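You operate a simulated robot arm through the tools that you are given. There is no shell and no other tool.

You are at the controls of a simulated robot arm. One attempt, no reset.

JOB
Measure the coating on the bolt in the red box.
Fine: outside 8 to 16 um it goes to RECOAT, else it stays; probe back in its socket, lid shut.

The check looks at the end state, three seconds after you hand in, the way a careful person would. Anything else that was tipped, shoved, dropped, spilled or broken makes it a failure. Lids that push on must go on centred and level and be pressed home; caps that screw on are set level and turned clockwise until they are tight.

ROBOT AND FRAMES
A 7-joint arm with a two-finger parallel gripper, fixed in place. Base frame: the origin is on the floor under the middle of its stand, x ahead of it, y to its left, z up; the work surface is at about z = 0.8. Units: m, degrees, N and s.
With the tool pointing down near the work surface it reaches from about 0.1 to 0.66 m from the base axis. Its first joint turns from -66.0 to 66.0 degrees. Payload 1.57 kg.
Tool frame: the origin (TCP) lies between the finger pads and is the grasp point; the fingertips stand 0.03 m ahead of it; z points along the fingers, y is the line along which they close. The gripper opens to 0.08 m. The fingers are 0.017 m wide and 0.012 m thick; the gripper's body (0.04 by 0.082 m) begins 0.08 m behind the TCP.
Orientation is told as [roll, pitch, yaw] about the base's x, y, z axes, in that order, counted from this pose: with the fingers straight down and closing along the base's y, the tool's x points along the base's -x, its y along +y and its z along -z.

CONTROLS
- The arm moves only by the tool step_arm. Its argument "increments" is a list of rows, each an object of numbers (a shift or turn left out is 0, a gripper value left out holds the last): "dx", "dy", "dz": the shift along the tool's x, y, z in units of 25 mm (1.0 is 25 mm); "wx", "wy", "wz": the turn, a rotation vector about the tool's x, y, z in units of 5 degrees (1.0 is 5 degrees); "grip": the gripper command, from -1 (fully open) to 1 (shut), values between in proportion. In form: [{"dx": .., "dy": .., "dz": .., "wx": .., "wy": .., "wz": .., "grip": ..}, ...]. A call has 1 to 20 rows; each row shifts and turns the commanded pose from where the row before left it, along the tool's axes as they then stand. A call with a number of a shift or a turn outside -1 to 1 is refused whole. Rows are played at 5 a second. More than 0.05 m and 8.6 degrees between two rows, or a gripper value outside its range, and nothing of the call is played. A pose out of reach is approached as far as the arm can. The call stops where the force on the tool passes 40 N (or 10 N more than at its start, if that is more) or the arm is blocked; 0.2 s more then pass. Each finger travels about 0.072 m/s and halts on what it meets, pressing with about 26 N; the grip force reading is that of the motor and also rises with nothing between the fingers. The clock runs only during rows and for 0.2 s after the last one: add rows that do not move to give the fingers time. It gives the time, the measured TCP pose, the force on the tool (base axes), the opening and the grip force at its end, in the units of the frame above (readings bear some noise), with the torque about the TCP (base axes, N m) and any sound that the robot's microphone picked up.
- Cameras (640 x 400 px; columns grow to the right, rows downward): "scene" is fixed at [0.0691, 0.4407, 1.427]; the picture's right is [-0.64, -0.77, 0.00], its down [-0.42, 0.35, -0.84] and it looks along [0.64, -0.54, -0.55] (base axes); focal length 334 px, centre (320, 200). "wrist" rides on the gripper at [0.072, -0.007, -0.122] in the tool frame; the picture's right is [0.09, 1.00, 0.00], its down [-0.84, 0.08, -0.54] and it looks along [-0.54, 0.05, 0.84] (tool axes); focal length 238 px, centre (320, 200). There is no depth. A picture from a camera that has moved, and an enlarged one, comes with that camera's place and axes in the base frame and with its lens.
- camera(camera): a new picture of that camera. It takes no simulated time.
- close_up(camera, box): a new picture of the part [left, top, right, bottom] of that camera's present view, enlarged. It takes no simulated time.
- job_done(): hands the job in; it is judged then, once.

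Nothing tells you positions but the pictures and the camera data. Unless the task says otherwise, let go and move clear before handing in.

The tools are called as a command line: name --argument value ..., lists and objects as JSON in quotes. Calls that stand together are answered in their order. step_arm: Moves the arm, as the interface text tells. Its arguments: {"type":"object","properties":{"increments":{"type":"array"}},"required":["increments"]} The other tools are called the same way: camera (camera) takes a picture; close_up (camera, box) takes an enlarged picture of a part of a camera's view; job_done () hands the job in.

At the start:

```text
time_s: 0.0
position: [0.3931, -0.116, 1.1803]
ee_rot: [-0.1, 0.1, 0.0]
ft_force: [0.3, 0.2, -0.1]
moment: [-0.04, 0.0, 0.02]
grip_width: 0.08
grip_force: 0.1
```

scene: 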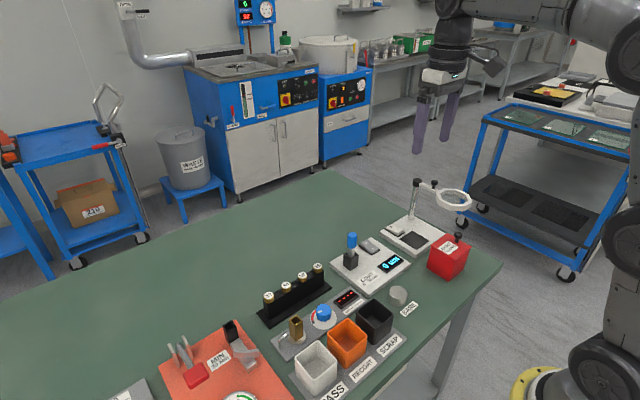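
wrist: 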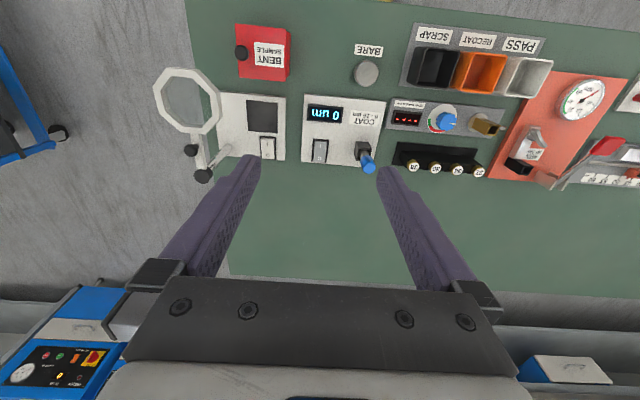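

I see a bench with a red box, a coating gauge with a blue probe, and PASS/RECOAT/SCRAP bins. I'll take close-ups before moving anything.

close_up --camera "scene" --box '[320, 170, 500, 290]'

close_up --camera "scene" --box '[240, 240, 440, 400]'

close_up --camera "wrist" --box '[150, 10, 400, 190]'

close_up --camera "wrist" --box '[370, 10, 640, 200]'

```text
3.33 times, centred on (410, 230) of scene
camera zoom: at [0.0691, 0.4407, 1.427], right [-0.64, -0.77, 0.0], down [-0.42, 0.35, -0.84], along [0.64, -0.54, -0.55], focal length 1113 px, centre (20, 100)
```

zoom: 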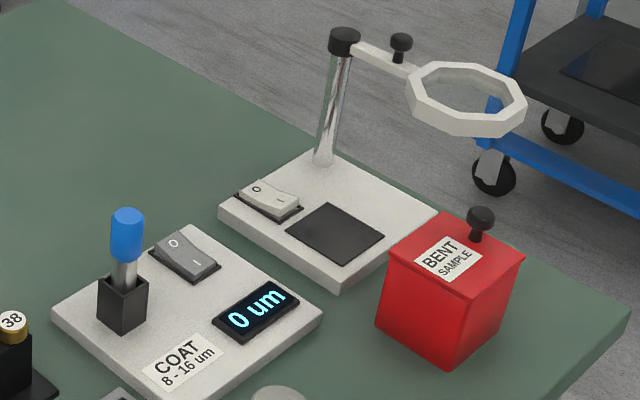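

```text
2.50 times, centred on (340, 320) of scene
camera zoom: at [0.0691, 0.4407, 1.427], right [-0.64, -0.77, 0.0], down [-0.42, 0.35, -0.84], along [0.64, -0.54, -0.55], focal length 835 px, centre (270, -100)
```

zoom: 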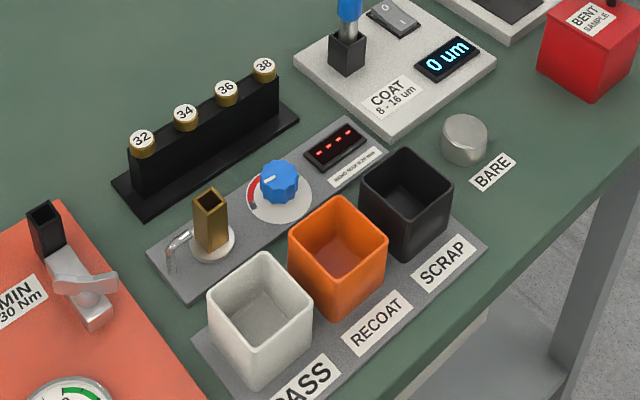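

```text
2.22 times, centred on (275, 100) of wrist
camera zoom: at [0.3224, -0.1231, 1.3034], right [-0.09, 1.0, 0.0], down [0.84, 0.08, 0.54], along [0.54, 0.05, -0.84], focal length 530 px, centre (420, 422)
```

zoom: 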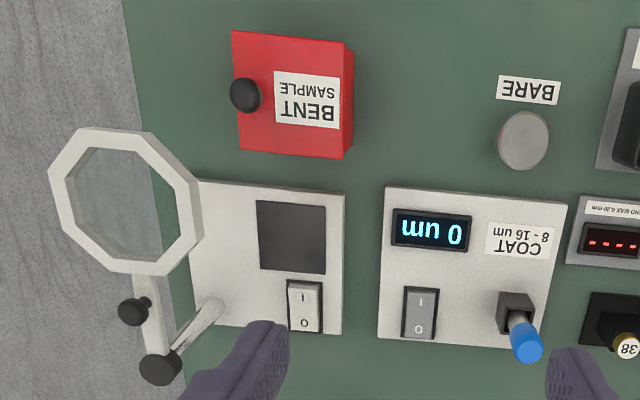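

```text
2.11 times, centred on (505, 105) of wrist
camera zoom: at [0.3224, -0.1231, 1.3034], right [-0.09, 1.0, 0.0], down [0.84, 0.08, 0.54], along [0.54, 0.05, -0.84], focal length 502 px, centre (-70, 400)
```

zoom: 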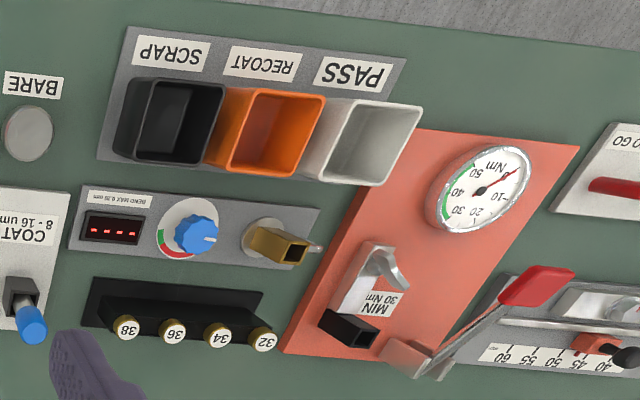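

The red box sits near (0.34, -0.21), with its lid knob near the -y edge. I'll bring the wrist camera closer to see how the lid is built.

step_arm --increments '[{"dx": 0.95, "dy": -0.5, "dz": 0.6}, {"dx": 0.95, "dy": -0.5, "dz": 0.6}, {"dx": 0.95, "dy": -0.5, "dz": 0.6}, {"dx": 0.95, "dy": -0.5, "dz": 0.6}, {"dx": 0.95, "dy": -0.5, "dz": 0.6}, {"dx": 0.95, "dy": -0.5, "dz": 0.6}, {}]'

```text
time_s: 1.6
position: [0.2487, -0.1907, 1.0913]
ee_rot: [0.0, 0.0, 0.0]
ft_force: [0.0, -1.2, -0.2]
moment: [0.03, -0.01, 0.02]
grip_width: 0.0802
grip_force: 0.1
```

The arm is now above and behind the box. I'll take pictures.

camera --camera "wrist"

camera --camera "scene"

```text
taken
camera wrist: at [0.177, -0.1986, 1.2134], right [-0.09, 1.0, 0.0], down [0.84, 0.08, 0.54], along [0.54, 0.05, -0.84], focal length 238 px, centre (320, 200)
```

wrist: 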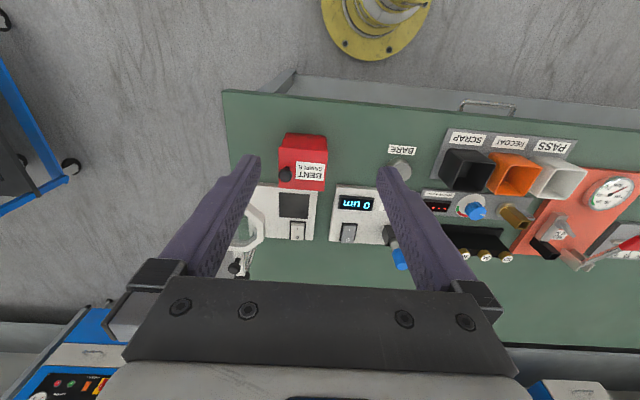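

```text
taken
```

scene: 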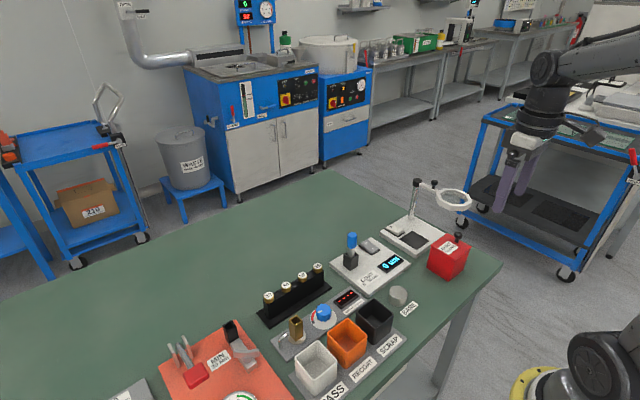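

close_up --camera "wrist" --box '[255, 120, 351, 180]'

close_up --camera "scene" --box '[410, 220, 490, 290]'

close_up --camera "wrist" --box '[300, 130, 440, 280]'

close_up --camera "scene" --box '[325, 220, 421, 300]'

```text
6.67 times, centred on (303, 150) of wrist
camera zoom: at [0.177, -0.1986, 1.2134], right [-0.09, 1.0, 0.0], down [0.84, 0.08, 0.54], along [0.54, 0.05, -0.84], focal length 1589 px, centre (433, 533)
```

zoom: 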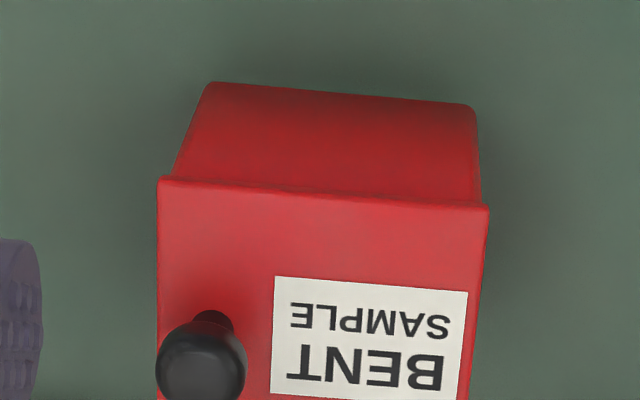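

```text
5.71 times, centred on (450, 255) of scene
camera zoom: at [0.0691, 0.4407, 1.427], right [-0.64, -0.77, 0.0], down [-0.42, 0.35, -0.84], along [0.64, -0.54, -0.55], focal length 1908 px, centre (-423, -114)
```

zoom: 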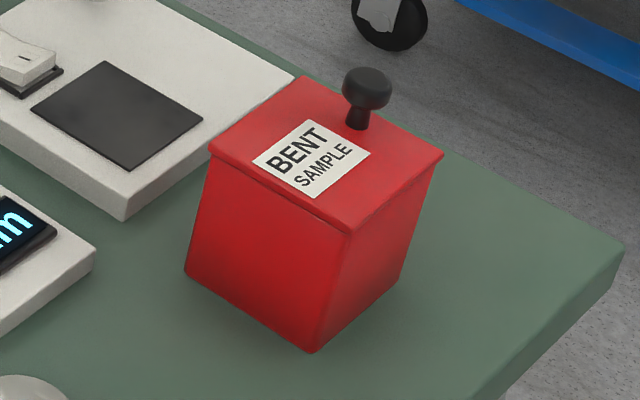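

```text
2.67 times, centred on (370, 205) of wrist
camera zoom: at [0.177, -0.1986, 1.2134], right [-0.09, 1.0, 0.0], down [0.84, 0.08, 0.54], along [0.54, 0.05, -0.84], focal length 636 px, centre (187, 187)
```

zoom: 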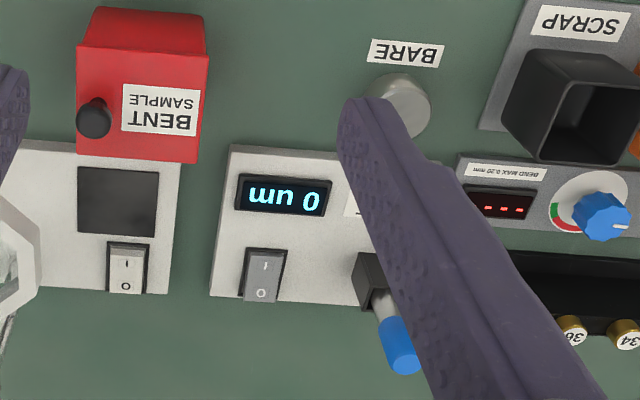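

```text
5.00 times, centred on (373, 260) of scene
camera zoom: at [0.0691, 0.4407, 1.427], right [-0.64, -0.77, 0.0], down [-0.42, 0.35, -0.84], along [0.64, -0.54, -0.55], focal length 1669 px, centre (55, -100)
```

zoom: 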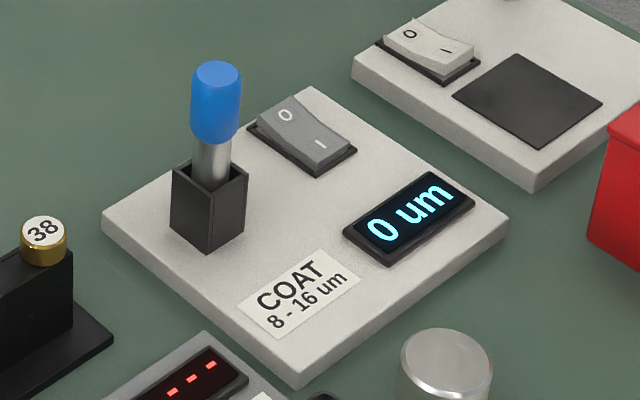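

The lid overhangs the box, has its knob at the -y edge, and is probably hinged at the +y edge (y≈-0.175, z≈0.875). I'll turn the gripper 90° so the fingers close along x. That way the knob can pivot between the pads as the lid swings.

step_arm --increments '[{"wz": 1, "grip": -0.1}, {"wz": 1}, {"wz": 1}, {"wz": 1}, {"wz": 1}, {"wz": 1}, {"wz": 1}, {"wz": 1}, {"wz": 1}, {"wz": 1}, {"wz": 1}, {"wz": 1}, {"wz": 1}, {"wz": 1}, {"wz": 1}, {"wz": 1}, {"wz": 1}, {"wz": 1}, {}]'

```text
time_s: 5.6
position: [0.2505, -0.1898, 1.09]
ee_rot: [0.0, 0.0, -90.1]
ft_force: [-0.1, 0.4, 0.7]
moment: [0.02, -0.02, -0.01]
grip_width: 0.044
grip_force: 0.2
```

The turn is done: tool x is now base +y and tool y is base +x. Next I'll move to about 10 cm above the knob and look.

step_arm --increments '[{"dx": -0.44, "dy": 0.895, "dz": 0.8}, {"dx": -0.44, "dy": 0.895, "dz": 0.8}, {"dx": -0.44, "dy": 0.895, "dz": 0.8}, {"dx": -0.44, "dy": 0.895, "dz": 0.8}, {}]'

camera --camera "wrist"

close_up --camera "scene" --box '[380, 140, 520, 290]'

```text
time_s: 6.8
position: [0.341, -0.2357, 1.0126]
ee_rot: [0.0, 0.0, -90.0]
ft_force: [0.4, -0.2, 0.3]
moment: [-0.03, 0.01, -0.01]
grip_width: 0.0442
grip_force: 0.0
```

```text
taken
camera wrist: at [0.3356, -0.1634, 1.1346], right [1.0, 0.09, 0.0], down [0.08, -0.84, 0.54], along [0.05, -0.54, -0.84], focal length 238 px, centre (320, 200)
```

wrist: 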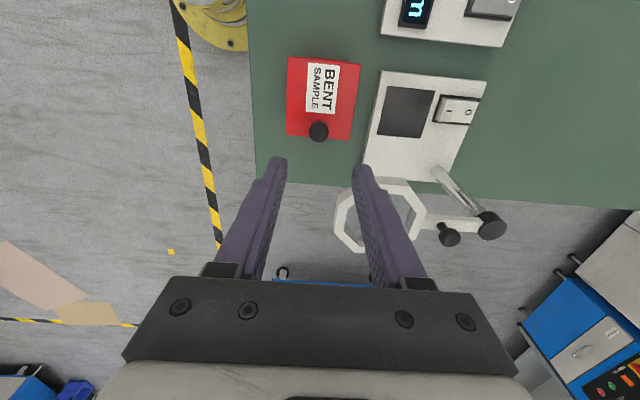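

```text
2.67 times, centred on (450, 215) of scene
camera zoom: at [0.0691, 0.4407, 1.427], right [-0.64, -0.77, 0.0], down [-0.42, 0.35, -0.84], along [0.64, -0.54, -0.55], focal length 890 px, centre (-27, 160)
```

zoom: 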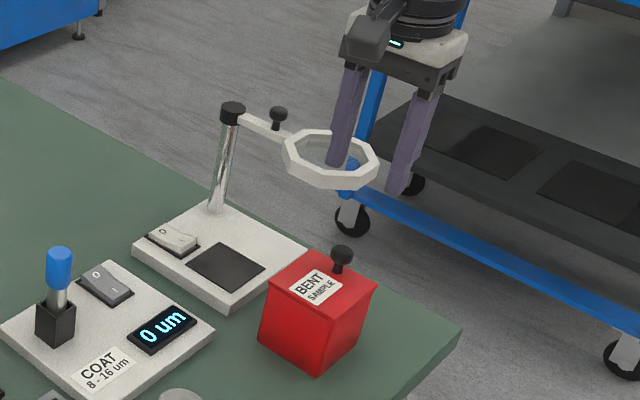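

close_up --camera "wrist" --box '[270, 45, 382, 145]'

close_up --camera "wrist" --box '[320, 140, 520, 265]'

```text
4.00 times, centred on (326, 95) of wrist
camera zoom: at [0.3356, -0.1634, 1.1346], right [1.0, 0.09, 0.0], down [0.08, -0.84, 0.54], along [0.05, -0.54, -0.84], focal length 953 px, centre (296, 620)
```

zoom: 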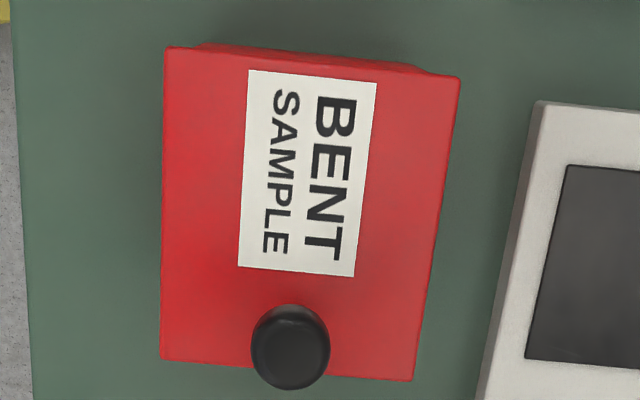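

```text
3.20 times, centred on (420, 202) of wrist
camera zoom: at [0.3356, -0.1634, 1.1346], right [1.0, 0.09, 0.0], down [0.08, -0.84, 0.54], along [0.05, -0.54, -0.84], focal length 763 px, centre (0, 192)
```

zoom: 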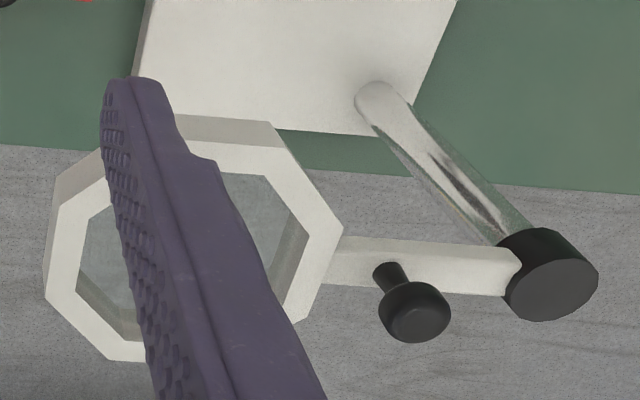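

The knob head is centred at about (0.341, -0.233, 0.902), and the magnifier ring has about 2 cm of clearance from the fingers. I'll descend around the knob and close on it.

step_arm --increments '[{"dx": 0.11, "dz": 0.8}, {"dz": 0.8}, {"dz": 0.8}, {"dz": 0.8}, {"dz": 0.66}, {}, {"grip": 1}, {}, {}, {}]'

camera --camera "wrist"

close_up --camera "scene" --box '[380, 170, 520, 290]'

```text
time_s: 9.0
position: [0.339, -0.2318, 0.9146]
ee_rot: [0.0, 0.1, -90.0]
ft_force: [5.3, -1.2, -5.3]
moment: [-0.15, -0.07, 0.0]
grip_width: 0.0198
grip_force: 33.1
```

```text
taken
camera wrist: at [0.3342, -0.1613, 1.0372], right [1.0, 0.09, 0.0], down [0.08, -0.84, 0.54], along [0.05, -0.54, -0.84], focal length 238 px, centre (320, 200)
```

wrist: 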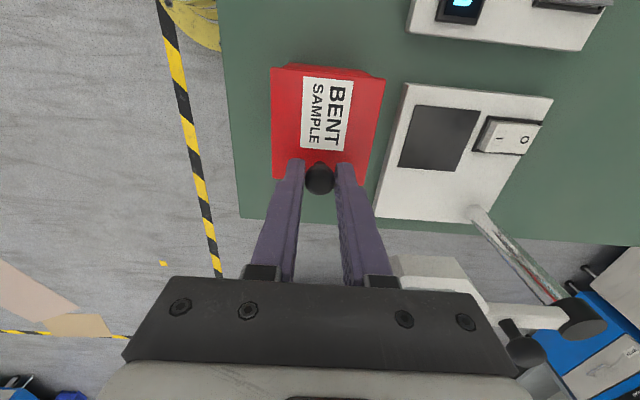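

```text
3.33 times, centred on (450, 230) of scene
camera zoom: at [0.0693, 0.4406, 1.427], right [-0.64, -0.77, 0.0], down [-0.42, 0.35, -0.84], along [0.64, -0.54, -0.55], focal length 1113 px, centre (-113, 100)
```

zoom: 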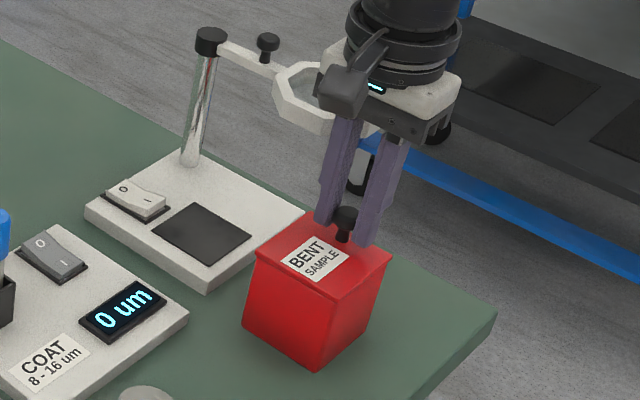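

The fingers hold the knob at 19.8 mm. I'll start along the hinge arc by about 10° and check how the lid reacts.

step_arm --increments '[{"dx": 0.056, "dz": -0.1}, {"dx": 0.056, "dz": -0.1}, {"dx": 0.064, "dz": -0.096}, {"dx": 0.064, "dz": -0.096}, {}]'

camera --camera "wrist"

close_up --camera "scene" --box '[400, 200, 500, 290]'

```text
time_s: 10.2
position: [0.3398, -0.2246, 0.9237]
ee_rot: [-0.1, 0.0, -90.1]
ft_force: [2.4, -14.6, -23.2]
moment: [-0.32, -0.24, 0.01]
grip_width: 0.0196
grip_force: 33.4
```

```text
taken
camera wrist: at [0.3344, -0.1546, 1.0466], right [1.0, 0.09, 0.0], down [0.08, -0.84, 0.54], along [0.05, -0.54, -0.84], focal length 238 px, centre (320, 200)
```

wrist: 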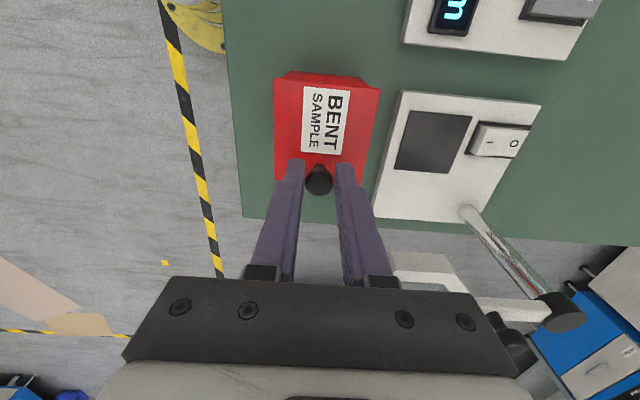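

```text
4.44 times, centred on (450, 245) of scene
camera zoom: at [0.0694, 0.4401, 1.4272], right [-0.64, -0.77, 0.0], down [-0.42, 0.35, -0.84], along [0.64, -0.54, -0.55], focal length 1484 px, centre (-258, 0)
```

zoom: 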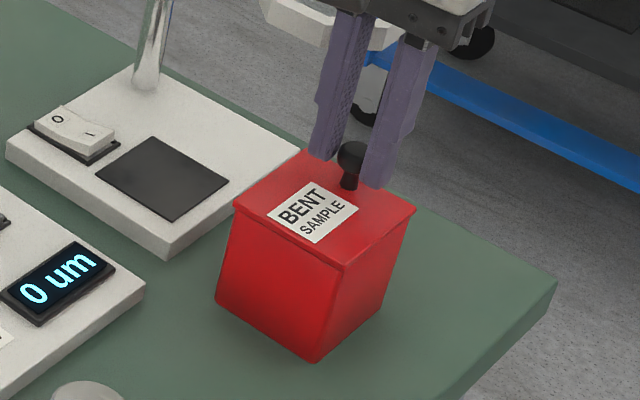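

close_up --camera "wrist" --box '[260, 60, 390, 200]'

close_up --camera "scene" --box '[425, 225, 485, 285]'

```text
2.86 times, centred on (325, 130) of wrist
camera zoom: at [0.3344, -0.1546, 1.0466], right [1.0, 0.09, 0.0], down [0.08, -0.84, 0.54], along [0.05, -0.54, -0.84], focal length 681 px, centre (306, 400)
```

zoom: 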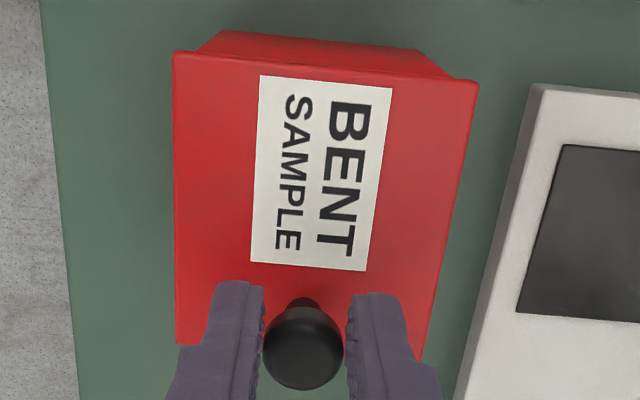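

```text
6.67 times, centred on (455, 255) of scene
camera zoom: at [0.0694, 0.4401, 1.4272], right [-0.64, -0.77, 0.0], down [-0.42, 0.35, -0.84], along [0.64, -0.54, -0.55], focal length 2226 px, centre (-580, -167)
```

zoom: 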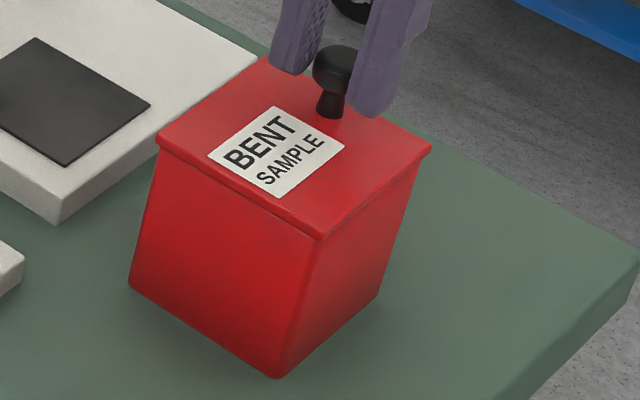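

The lid hasn't moved: the force points straight back along my pull (about 27 N) and the pads slid up the knob. I'll look harder at the lid construction before pulling again.

close_up --camera "scene" --box '[428, 243, 460, 263]'

close_up --camera "scene" --box '[448, 240, 480, 260]'

close_up --camera "wrist" --box '[290, 150, 350, 200]'

```text
16.00 times, centred on (444, 253) of scene
camera zoom: at [0.0694, 0.4401, 1.4272], right [-0.64, -0.77, 0.0], down [-0.42, 0.35, -0.84], along [0.64, -0.54, -0.55], focal length 5342 px, centre (-1664, -648)
```

zoom: 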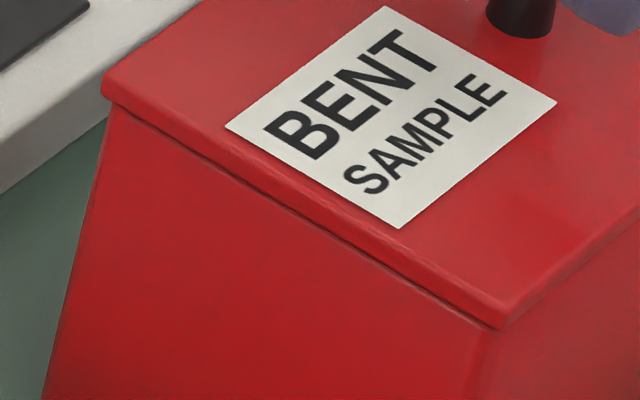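

```text
16.00 times, centred on (464, 250) of scene
camera zoom: at [0.0694, 0.4401, 1.4272], right [-0.64, -0.77, 0.0], down [-0.42, 0.35, -0.84], along [0.64, -0.54, -0.55], focal length 5342 px, centre (-1984, -600)
```

zoom: 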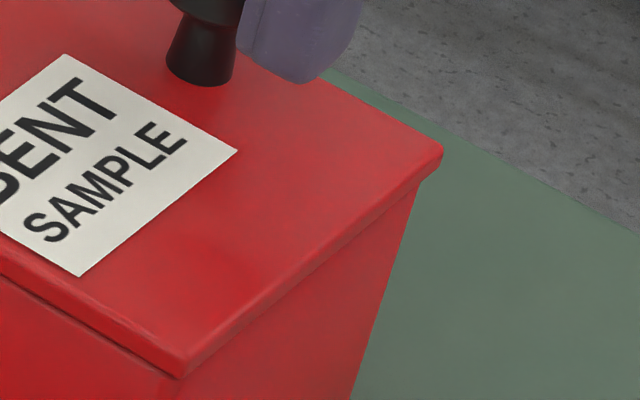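

```text
8.00 times, centred on (320, 175) of wrist
camera zoom: at [0.3344, -0.1546, 1.0466], right [1.0, 0.09, 0.0], down [0.08, -0.84, 0.54], along [0.05, -0.54, -0.84], focal length 1907 px, centre (320, 400)
```

zoom: 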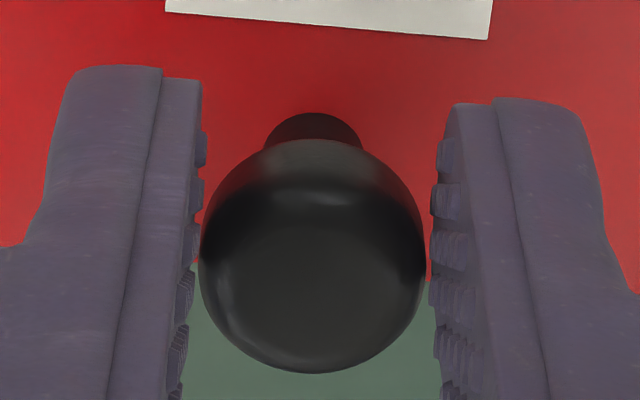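

The lid still looks fully seated and the box hasn't moved. I'll open the fingers, go back down to the original grip height and re-check the lid.

step_arm --increments '[{"grip": -0.1}, {}, {}, {"dx": -0.12, "dz": 0.2}, {"dx": -0.12, "dz": 0.2}, {}]'

close_up --camera "scene" --box '[448, 240, 480, 260]'

close_up --camera "scene" --box '[425, 225, 485, 285]'

close_up --camera "wrist" --box '[260, 60, 390, 200]'

```text
time_s: 11.6
position: [0.3398, -0.2306, 0.9156]
ee_rot: [0.1, 0.1, -90.0]
ft_force: [0.8, -0.2, 0.4]
moment: [0.01, 0.02, 0.01]
grip_width: 0.0442
grip_force: 0.1
```

```text
16.00 times, centred on (464, 250) of scene
camera zoom: at [0.0691, 0.4407, 1.427], right [-0.64, -0.77, 0.0], down [-0.42, 0.35, -0.84], along [0.64, -0.54, -0.55], focal length 5342 px, centre (-1984, -600)
```

zoom: 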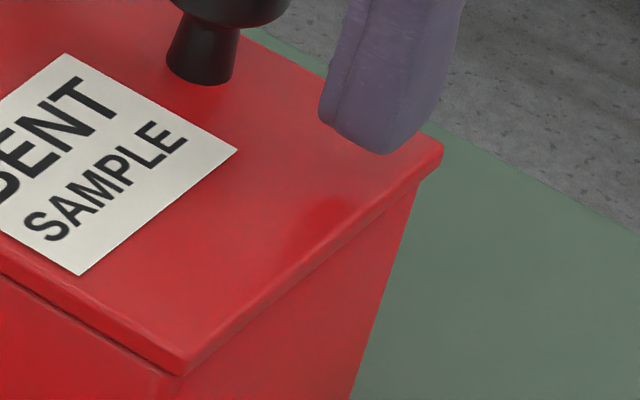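

```text
6.67 times, centred on (455, 255) of scene
camera zoom: at [0.0691, 0.4407, 1.427], right [-0.64, -0.77, 0.0], down [-0.42, 0.35, -0.84], along [0.64, -0.54, -0.55], focal length 2226 px, centre (-580, -167)
```

zoom: 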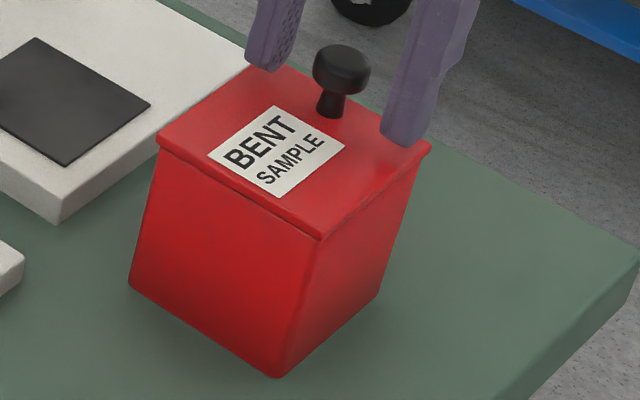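

```text
2.86 times, centred on (325, 130) of wrist
camera zoom: at [0.334, -0.1608, 1.0372], right [1.0, 0.09, 0.0], down [0.08, -0.84, 0.54], along [0.05, -0.54, -0.84], focal length 681 px, centre (306, 400)
```

zoom: 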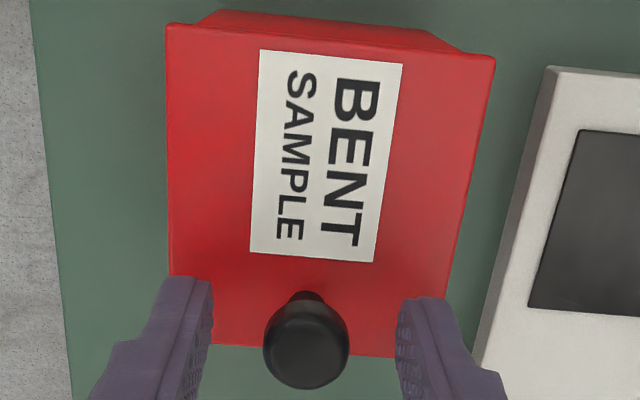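

The lid is exactly where it was, so that pull direction is blocked. I'll re-grip a little lower and make small, gentle test pulls in other directions, starting straight up.

step_arm --increments '[{"dx": -0.08, "dz": 0.12}, {"grip": 1}, {}, {}, {}, {"dz": -0.08}, {"dz": -0.08}, {}]'

close_up --camera "scene" --box '[425, 225, 485, 285]'

```text
time_s: 13.4
position: [0.3396, -0.2324, 0.9124]
ee_rot: [-0.2, 0.3, -89.9]
ft_force: [7.6, -2.4, -27.2]
moment: [0.03, -0.12, 0.04]
grip_width: 0.0198
grip_force: 33.9
```

```text
6.67 times, centred on (455, 255) of scene
camera zoom: at [0.0696, 0.4404, 1.4271], right [-0.64, -0.77, 0.0], down [-0.42, 0.35, -0.84], along [0.64, -0.54, -0.55], focal length 2226 px, centre (-580, -167)
```

zoom: 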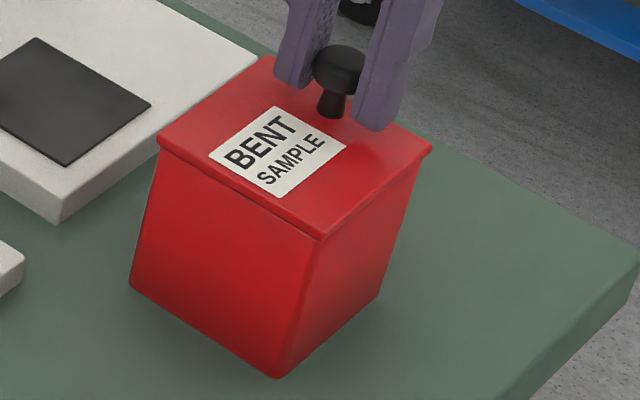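

Straight up is also held, with 27 N at no movement. I'll unload and test a gentle sideways pull toward -y, in case it's a sliding lid.

step_arm --increments '[{"dz": 0.08}, {"dz": 0.08}, {}, {"dx": -0.08}, {"dx": -0.08}, {}]'

close_up --camera "scene" --box '[425, 225, 485, 285]'

```text
time_s: 14.8
position: [0.3392, -0.2391, 0.9122]
ee_rot: [0.2, -0.2, -90.1]
ft_force: [-14.9, 0.3, 27.1]
moment: [-0.12, 0.26, 0.0]
grip_width: 0.0197
grip_force: 33.7
```

```text
6.67 times, centred on (455, 255) of scene
camera zoom: at [0.0684, 0.4409, 1.427], right [-0.64, -0.77, 0.0], down [-0.42, 0.35, -0.84], along [0.64, -0.54, -0.55], focal length 2226 px, centre (-580, -167)
```

zoom: 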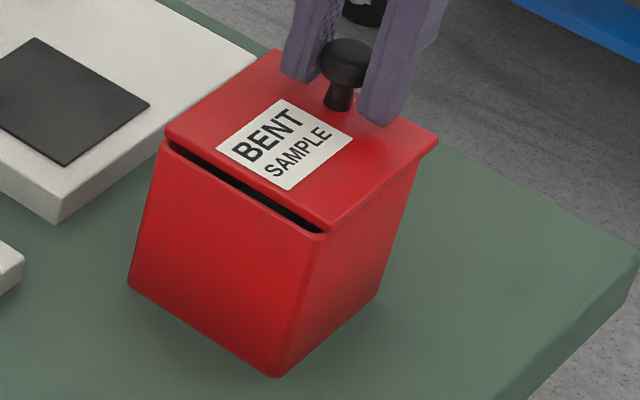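

It's a sliding lid that opens toward -y, and it has already moved about 6 mm. A straddling grip in x would get tight next to the magnifier ring, so I'll unload, let go, rise, and turn back to yaw 0 for a narrower profile.

step_arm --increments '[{"dz": -0.06, "dy": -0.03}, {"dz": -0.04}, {}, {"grip": -0.1}, {}, {}, {"dz": -0.5}, {"dz": -1}, {"dz": -1}, {"dz": -1}, {"dz": -0.8}, {}]'

camera --camera "wrist"

```text
time_s: 17.4
position: [0.341, -0.2388, 1.0227]
ee_rot: [0.0, 0.0, -90.0]
ft_force: [-0.9, 0.5, -0.4]
moment: [0.0, -0.01, 0.0]
grip_width: 0.0441
grip_force: 0.0
```

```text
taken
camera wrist: at [0.3342, -0.1672, 1.1453], right [1.0, 0.09, 0.0], down [0.08, -0.84, 0.54], along [0.05, -0.54, -0.84], focal length 238 px, centre (320, 200)
```

wrist: 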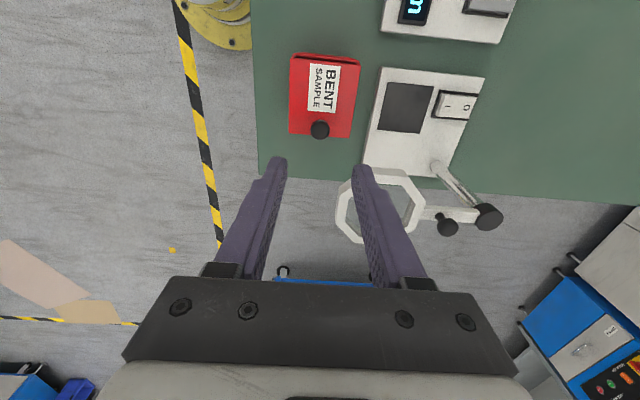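

step_arm --increments '[{"wz": -1}, {"wz": -1}, {"wz": -1}, {"wz": -1}, {"wz": -1}, {"wz": -1}, {"wz": -1}, {"wz": -1}, {"wz": -1}, {"wz": -1}, {"wz": -1}, {"wz": -1}, {"wz": -1}, {"wz": -1}, {"wz": -1}, {"wz": -1}, {"wz": -1}, {"wz": -1}, {}]'

camera --camera "wrist"

close_up --camera "wrist" --box '[270, 85, 390, 160]'

close_up --camera "wrist" --box '[180, 120, 330, 260]'

```text
time_s: 21.4
position: [0.3389, -0.237, 1.0203]
ee_rot: [0.0, -0.1, 0.1]
ft_force: [1.0, 0.1, 0.5]
moment: [-0.03, 0.01, 0.0]
grip_width: 0.0441
grip_force: 0.1
```

```text
taken
camera wrist: at [0.2677, -0.2452, 1.1436], right [-0.09, 1.0, 0.0], down [0.84, 0.08, 0.54], along [0.54, 0.05, -0.84], focal length 238 px, centre (320, 200)
```

wrist: 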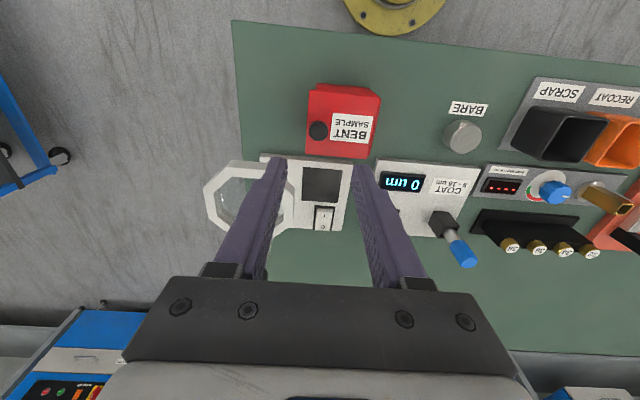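

```text
5.33 times, centred on (330, 122) of wrist
camera zoom: at [0.2677, -0.2452, 1.1436], right [-0.09, 1.0, 0.0], down [0.84, 0.08, 0.54], along [0.54, 0.05, -0.84], focal length 1271 px, centre (267, 613)
```

zoom: 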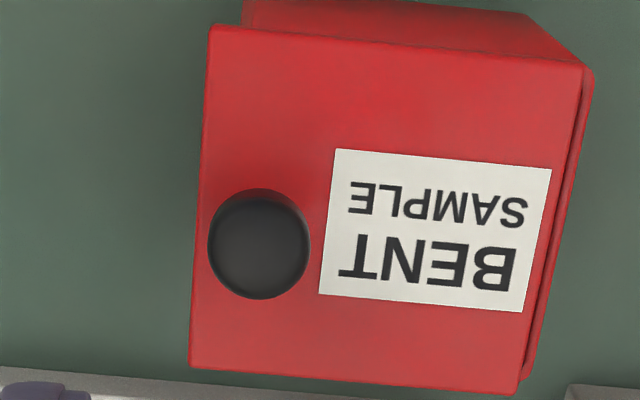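

```text
2.86 times, centred on (255, 190) of wrist
camera zoom: at [0.2677, -0.2452, 1.1436], right [-0.09, 1.0, 0.0], down [0.84, 0.08, 0.54], along [0.54, 0.05, -0.84], focal length 681 px, centre (506, 229)
```

zoom: 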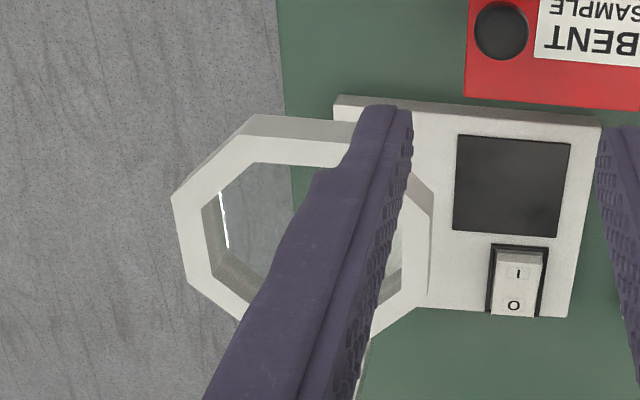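

The lid knob is now at about (0.339, -0.240), and the ring's near edge is at x≈0.362. I'll descend with the fingers closing along y and grip the knob.

step_arm --increments '[{"dx": 0.04, "dy": -0.12, "dz": 0.85}, {"dz": 0.85}, {"dz": 0.85}, {"dz": 0.85}, {"dz": 0.85}, {}, {"grip": 1}, {}, {}, {}]'

camera --camera "wrist"

```text
time_s: 23.6
position: [0.3382, -0.2414, 0.9145]
ee_rot: [0.0, 0.0, 0.0]
ft_force: [1.3, -0.6, -4.4]
moment: [-0.03, -0.43, -0.05]
grip_width: 0.0193
grip_force: 33.6
```

```text
taken
camera wrist: at [0.2669, -0.2488, 1.0384], right [-0.09, 1.0, 0.0], down [0.84, 0.08, 0.54], along [0.54, 0.05, -0.84], focal length 238 px, centre (320, 200)
```

wrist: 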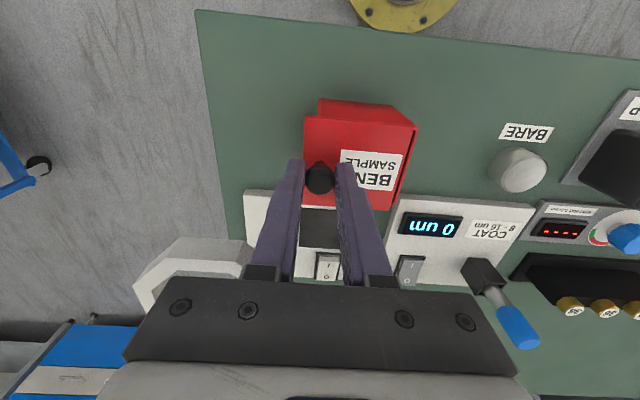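

Gripped at 19.3 mm. I'll slide the lid 20 mm toward -y and watch the force.

step_arm --increments '[{"dy": -0.2}, {"dy": -0.2}, {"dy": -0.2}, {"dy": -0.2}, {}]'

close_up --camera "scene" --box '[400, 180, 500, 290]'

camera --camera "wrist"

```text
time_s: 24.8
position: [0.3386, -0.2603, 0.9164]
ee_rot: [-0.1, 0.1, 0.0]
ft_force: [-9.0, 0.3, 14.7]
moment: [0.03, 0.89, 0.0]
grip_width: 0.0196
grip_force: 33.6
```

```text
3.64 times, centred on (450, 235) of scene
camera zoom: at [0.0687, 0.4408, 1.427], right [-0.64, -0.77, 0.0], down [-0.42, 0.35, -0.84], along [0.64, -0.54, -0.55], focal length 1214 px, centre (-153, 73)
```

zoom: 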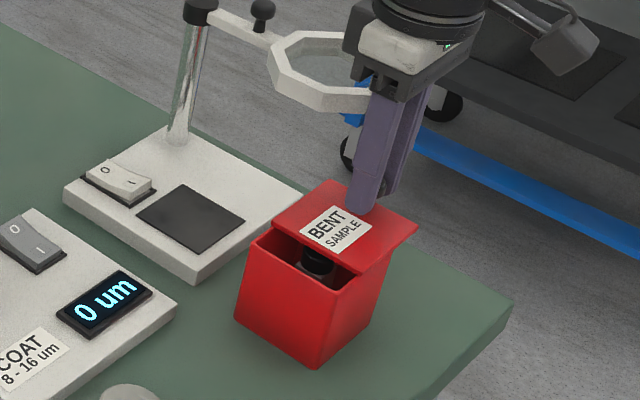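

```text
taken
camera wrist: at [0.2671, -0.2682, 1.0385], right [-0.09, 1.0, 0.0], down [0.84, 0.08, 0.54], along [0.54, 0.05, -0.84], focal length 238 px, centre (320, 200)
```

wrist: 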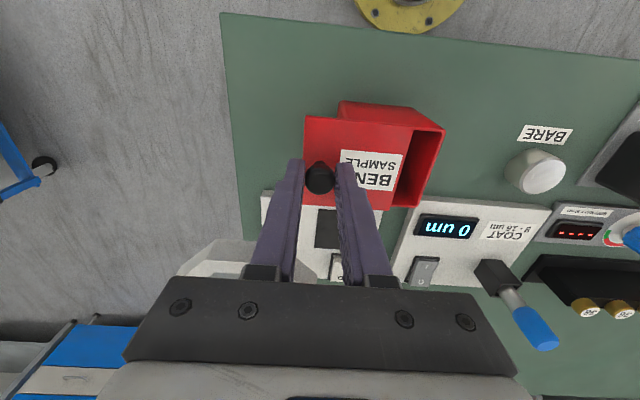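

step_arm --increments '[{"dy": -0.2, "dz": -0.03}, {"dy": -0.2}, {"dy": -0.2}, {"dy": -0.2}, {}]'

close_up --camera "scene" --box '[400, 180, 500, 290]'

camera --camera "wrist"

```text
time_s: 26.0
position: [0.3373, -0.2805, 0.9152]
ee_rot: [0.1, 0.2, -0.1]
ft_force: [-3.3, -0.5, -7.7]
moment: [0.0, -0.87, 0.02]
grip_width: 0.0198
grip_force: 33.2
```

```text
3.64 times, centred on (450, 235) of scene
camera zoom: at [0.069, 0.4406, 1.4271], right [-0.64, -0.77, 0.0], down [-0.42, 0.35, -0.84], along [0.64, -0.54, -0.55], focal length 1214 px, centre (-153, 73)
```

zoom: 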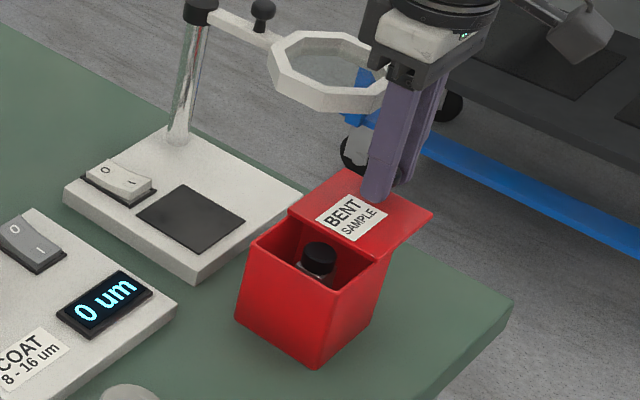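

```text
taken
camera wrist: at [0.2671, -0.2881, 1.0385], right [-0.09, 1.0, 0.0], down [0.84, 0.08, 0.54], along [0.54, 0.05, -0.84], focal length 238 px, centre (320, 200)
```

wrist: 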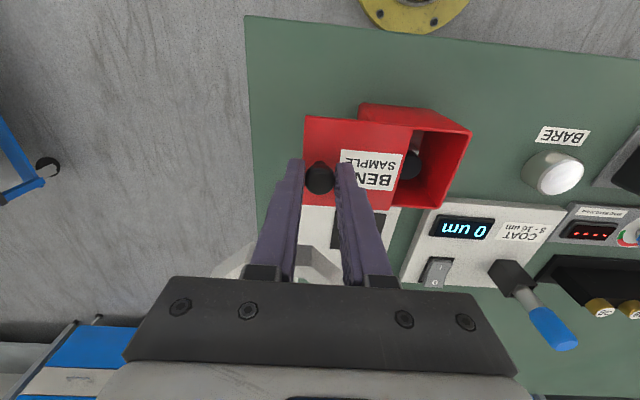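

close_up --camera "scene" --box '[430, 230, 480, 270]'

step_arm --increments '[{"dy": -0.2}, {"dy": -0.2}, {"dy": -0.2}, {"dy": -0.2}, {}]'

close_up --camera "scene" --box '[400, 180, 500, 290]'

camera --camera "wrist"

```text
10.00 times, centred on (455, 250) of scene
camera zoom: at [0.069, 0.4406, 1.4271], right [-0.64, -0.77, 0.0], down [-0.42, 0.35, -0.84], along [0.64, -0.54, -0.55], focal length 3339 px, centre (-1030, -300)
```

zoom: 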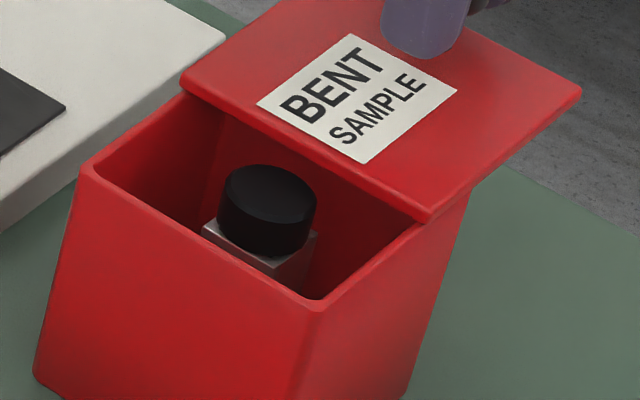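

```text
time_s: 27.2
position: [0.3387, -0.302, 0.916]
ee_rot: [0.0, 0.0, -0.1]
ft_force: [-4.1, 0.3, -7.6]
moment: [0.02, 0.59, 0.09]
grip_width: 0.0198
grip_force: 33.3
```

```text
3.64 times, centred on (450, 235) of scene
camera zoom: at [0.0691, 0.4406, 1.4271], right [-0.64, -0.77, 0.0], down [-0.42, 0.35, -0.84], along [0.64, -0.54, -0.55], focal length 1214 px, centre (-153, 73)
```

zoom: 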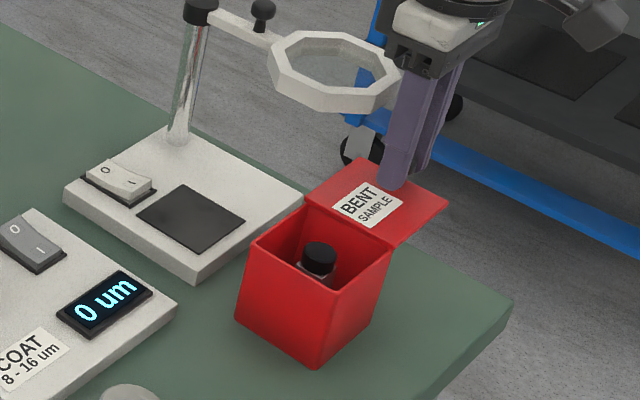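

```text
taken
camera wrist: at [0.2671, -0.3091, 1.0385], right [-0.09, 1.0, 0.0], down [0.84, 0.08, 0.54], along [0.54, 0.05, -0.84], focal length 238 px, centre (320, 200)
```

wrist: 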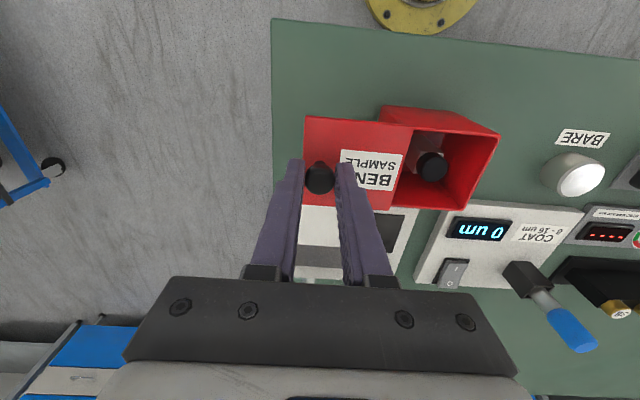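

The lid slides with no rails on the rim and held rigidly against lifting, so it's on a captive slide. It's now about 69 mm open, and I see a black bolt head standing in a grey holder at the middle of the box. I'll release, rise and look straight in.

step_arm --increments '[{"grip": 0.35}, {}, {"grip": -0.1}, {}, {"dz": -0.5}, {"dz": -1}, {"dz": -1}, {"dz": -1}, {"dz": -1}, {"dx": 0.3}, {}]'

camera --camera "wrist"

close_up --camera "scene" --box '[400, 200, 500, 290]'

```text
time_s: 29.6
position: [0.3308, -0.3006, 1.0296]
ee_rot: [0.1, 0.0, 0.0]
ft_force: [0.2, 0.0, 0.0]
moment: [0.03, 0.01, 0.02]
grip_width: 0.044
grip_force: 0.0
```

```text
taken
camera wrist: at [0.2602, -0.309, 1.1512], right [-0.09, 1.0, 0.0], down [0.84, 0.08, 0.54], along [0.54, 0.05, -0.84], focal length 238 px, centre (320, 200)
```

wrist: 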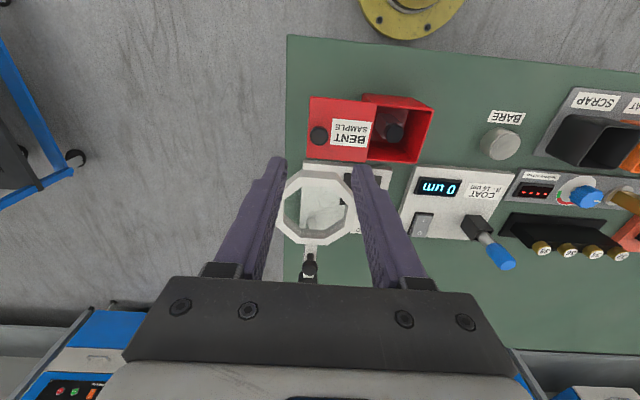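

```text
4.44 times, centred on (450, 245) of scene
camera zoom: at [0.0691, 0.4407, 1.427], right [-0.64, -0.77, 0.0], down [-0.42, 0.35, -0.84], along [0.64, -0.54, -0.55], focal length 1484 px, centre (-258, 0)
```

zoom: 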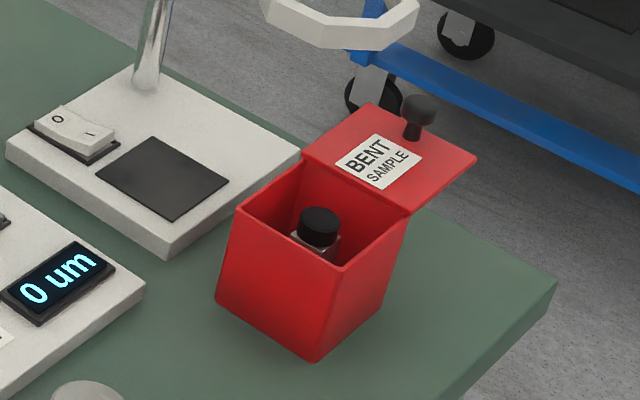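

step_arm --increments '[{"dx": -0.4, "dy": 0.9}, {"dy": 0.9}, {"dy": 0.9}, {"dy": 0.9}, {}]'

camera --camera "wrist"

close_up --camera "wrist" --box '[280, 80, 376, 150]'

close_up --camera "scene" --box '[445, 235, 477, 260]'

```text
time_s: 30.8
position: [0.3422, -0.212, 1.0291]
ee_rot: [0.0, 0.1, 0.0]
ft_force: [-0.5, 0.9, 0.2]
moment: [0.03, 0.0, -0.01]
grip_width: 0.044
grip_force: 0.1
```

```text
taken
camera wrist: at [0.2707, -0.2194, 1.1516], right [-0.09, 1.0, 0.0], down [0.84, 0.08, 0.54], along [0.54, 0.05, -0.84], focal length 238 px, centre (320, 200)
```

wrist: 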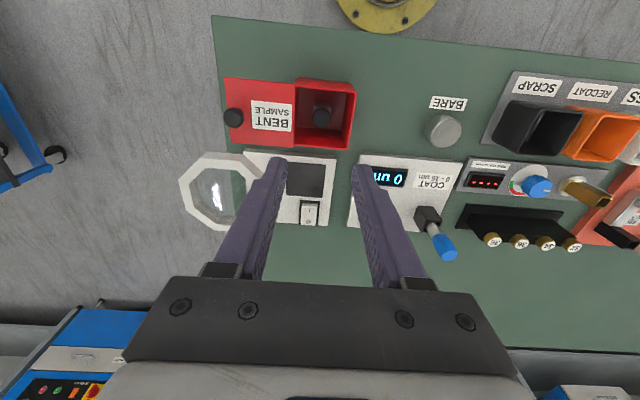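

```text
5.71 times, centred on (328, 115) of wrist
camera zoom: at [0.2707, -0.2194, 1.1516], right [-0.09, 1.0, 0.0], down [0.84, 0.08, 0.54], along [0.54, 0.05, -0.84], focal length 1362 px, centre (274, 686)
```

zoom: 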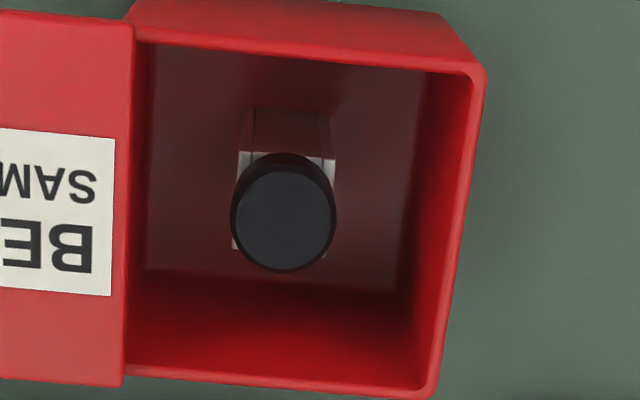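

```text
16.00 times, centred on (461, 248) of scene
camera zoom: at [0.0691, 0.4407, 1.427], right [-0.64, -0.77, 0.0], down [-0.42, 0.35, -0.84], along [0.64, -0.54, -0.55], focal length 5342 px, centre (-1936, -560)
```

zoom: 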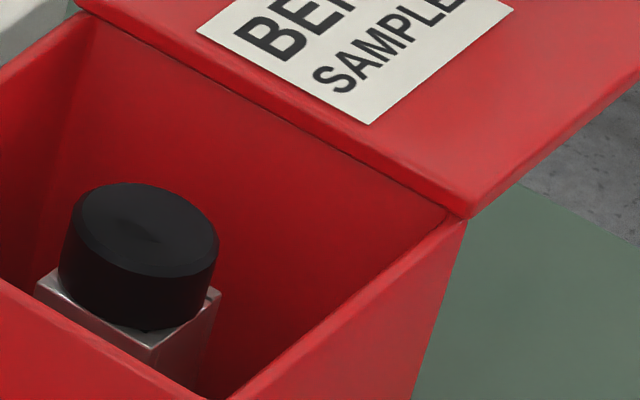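

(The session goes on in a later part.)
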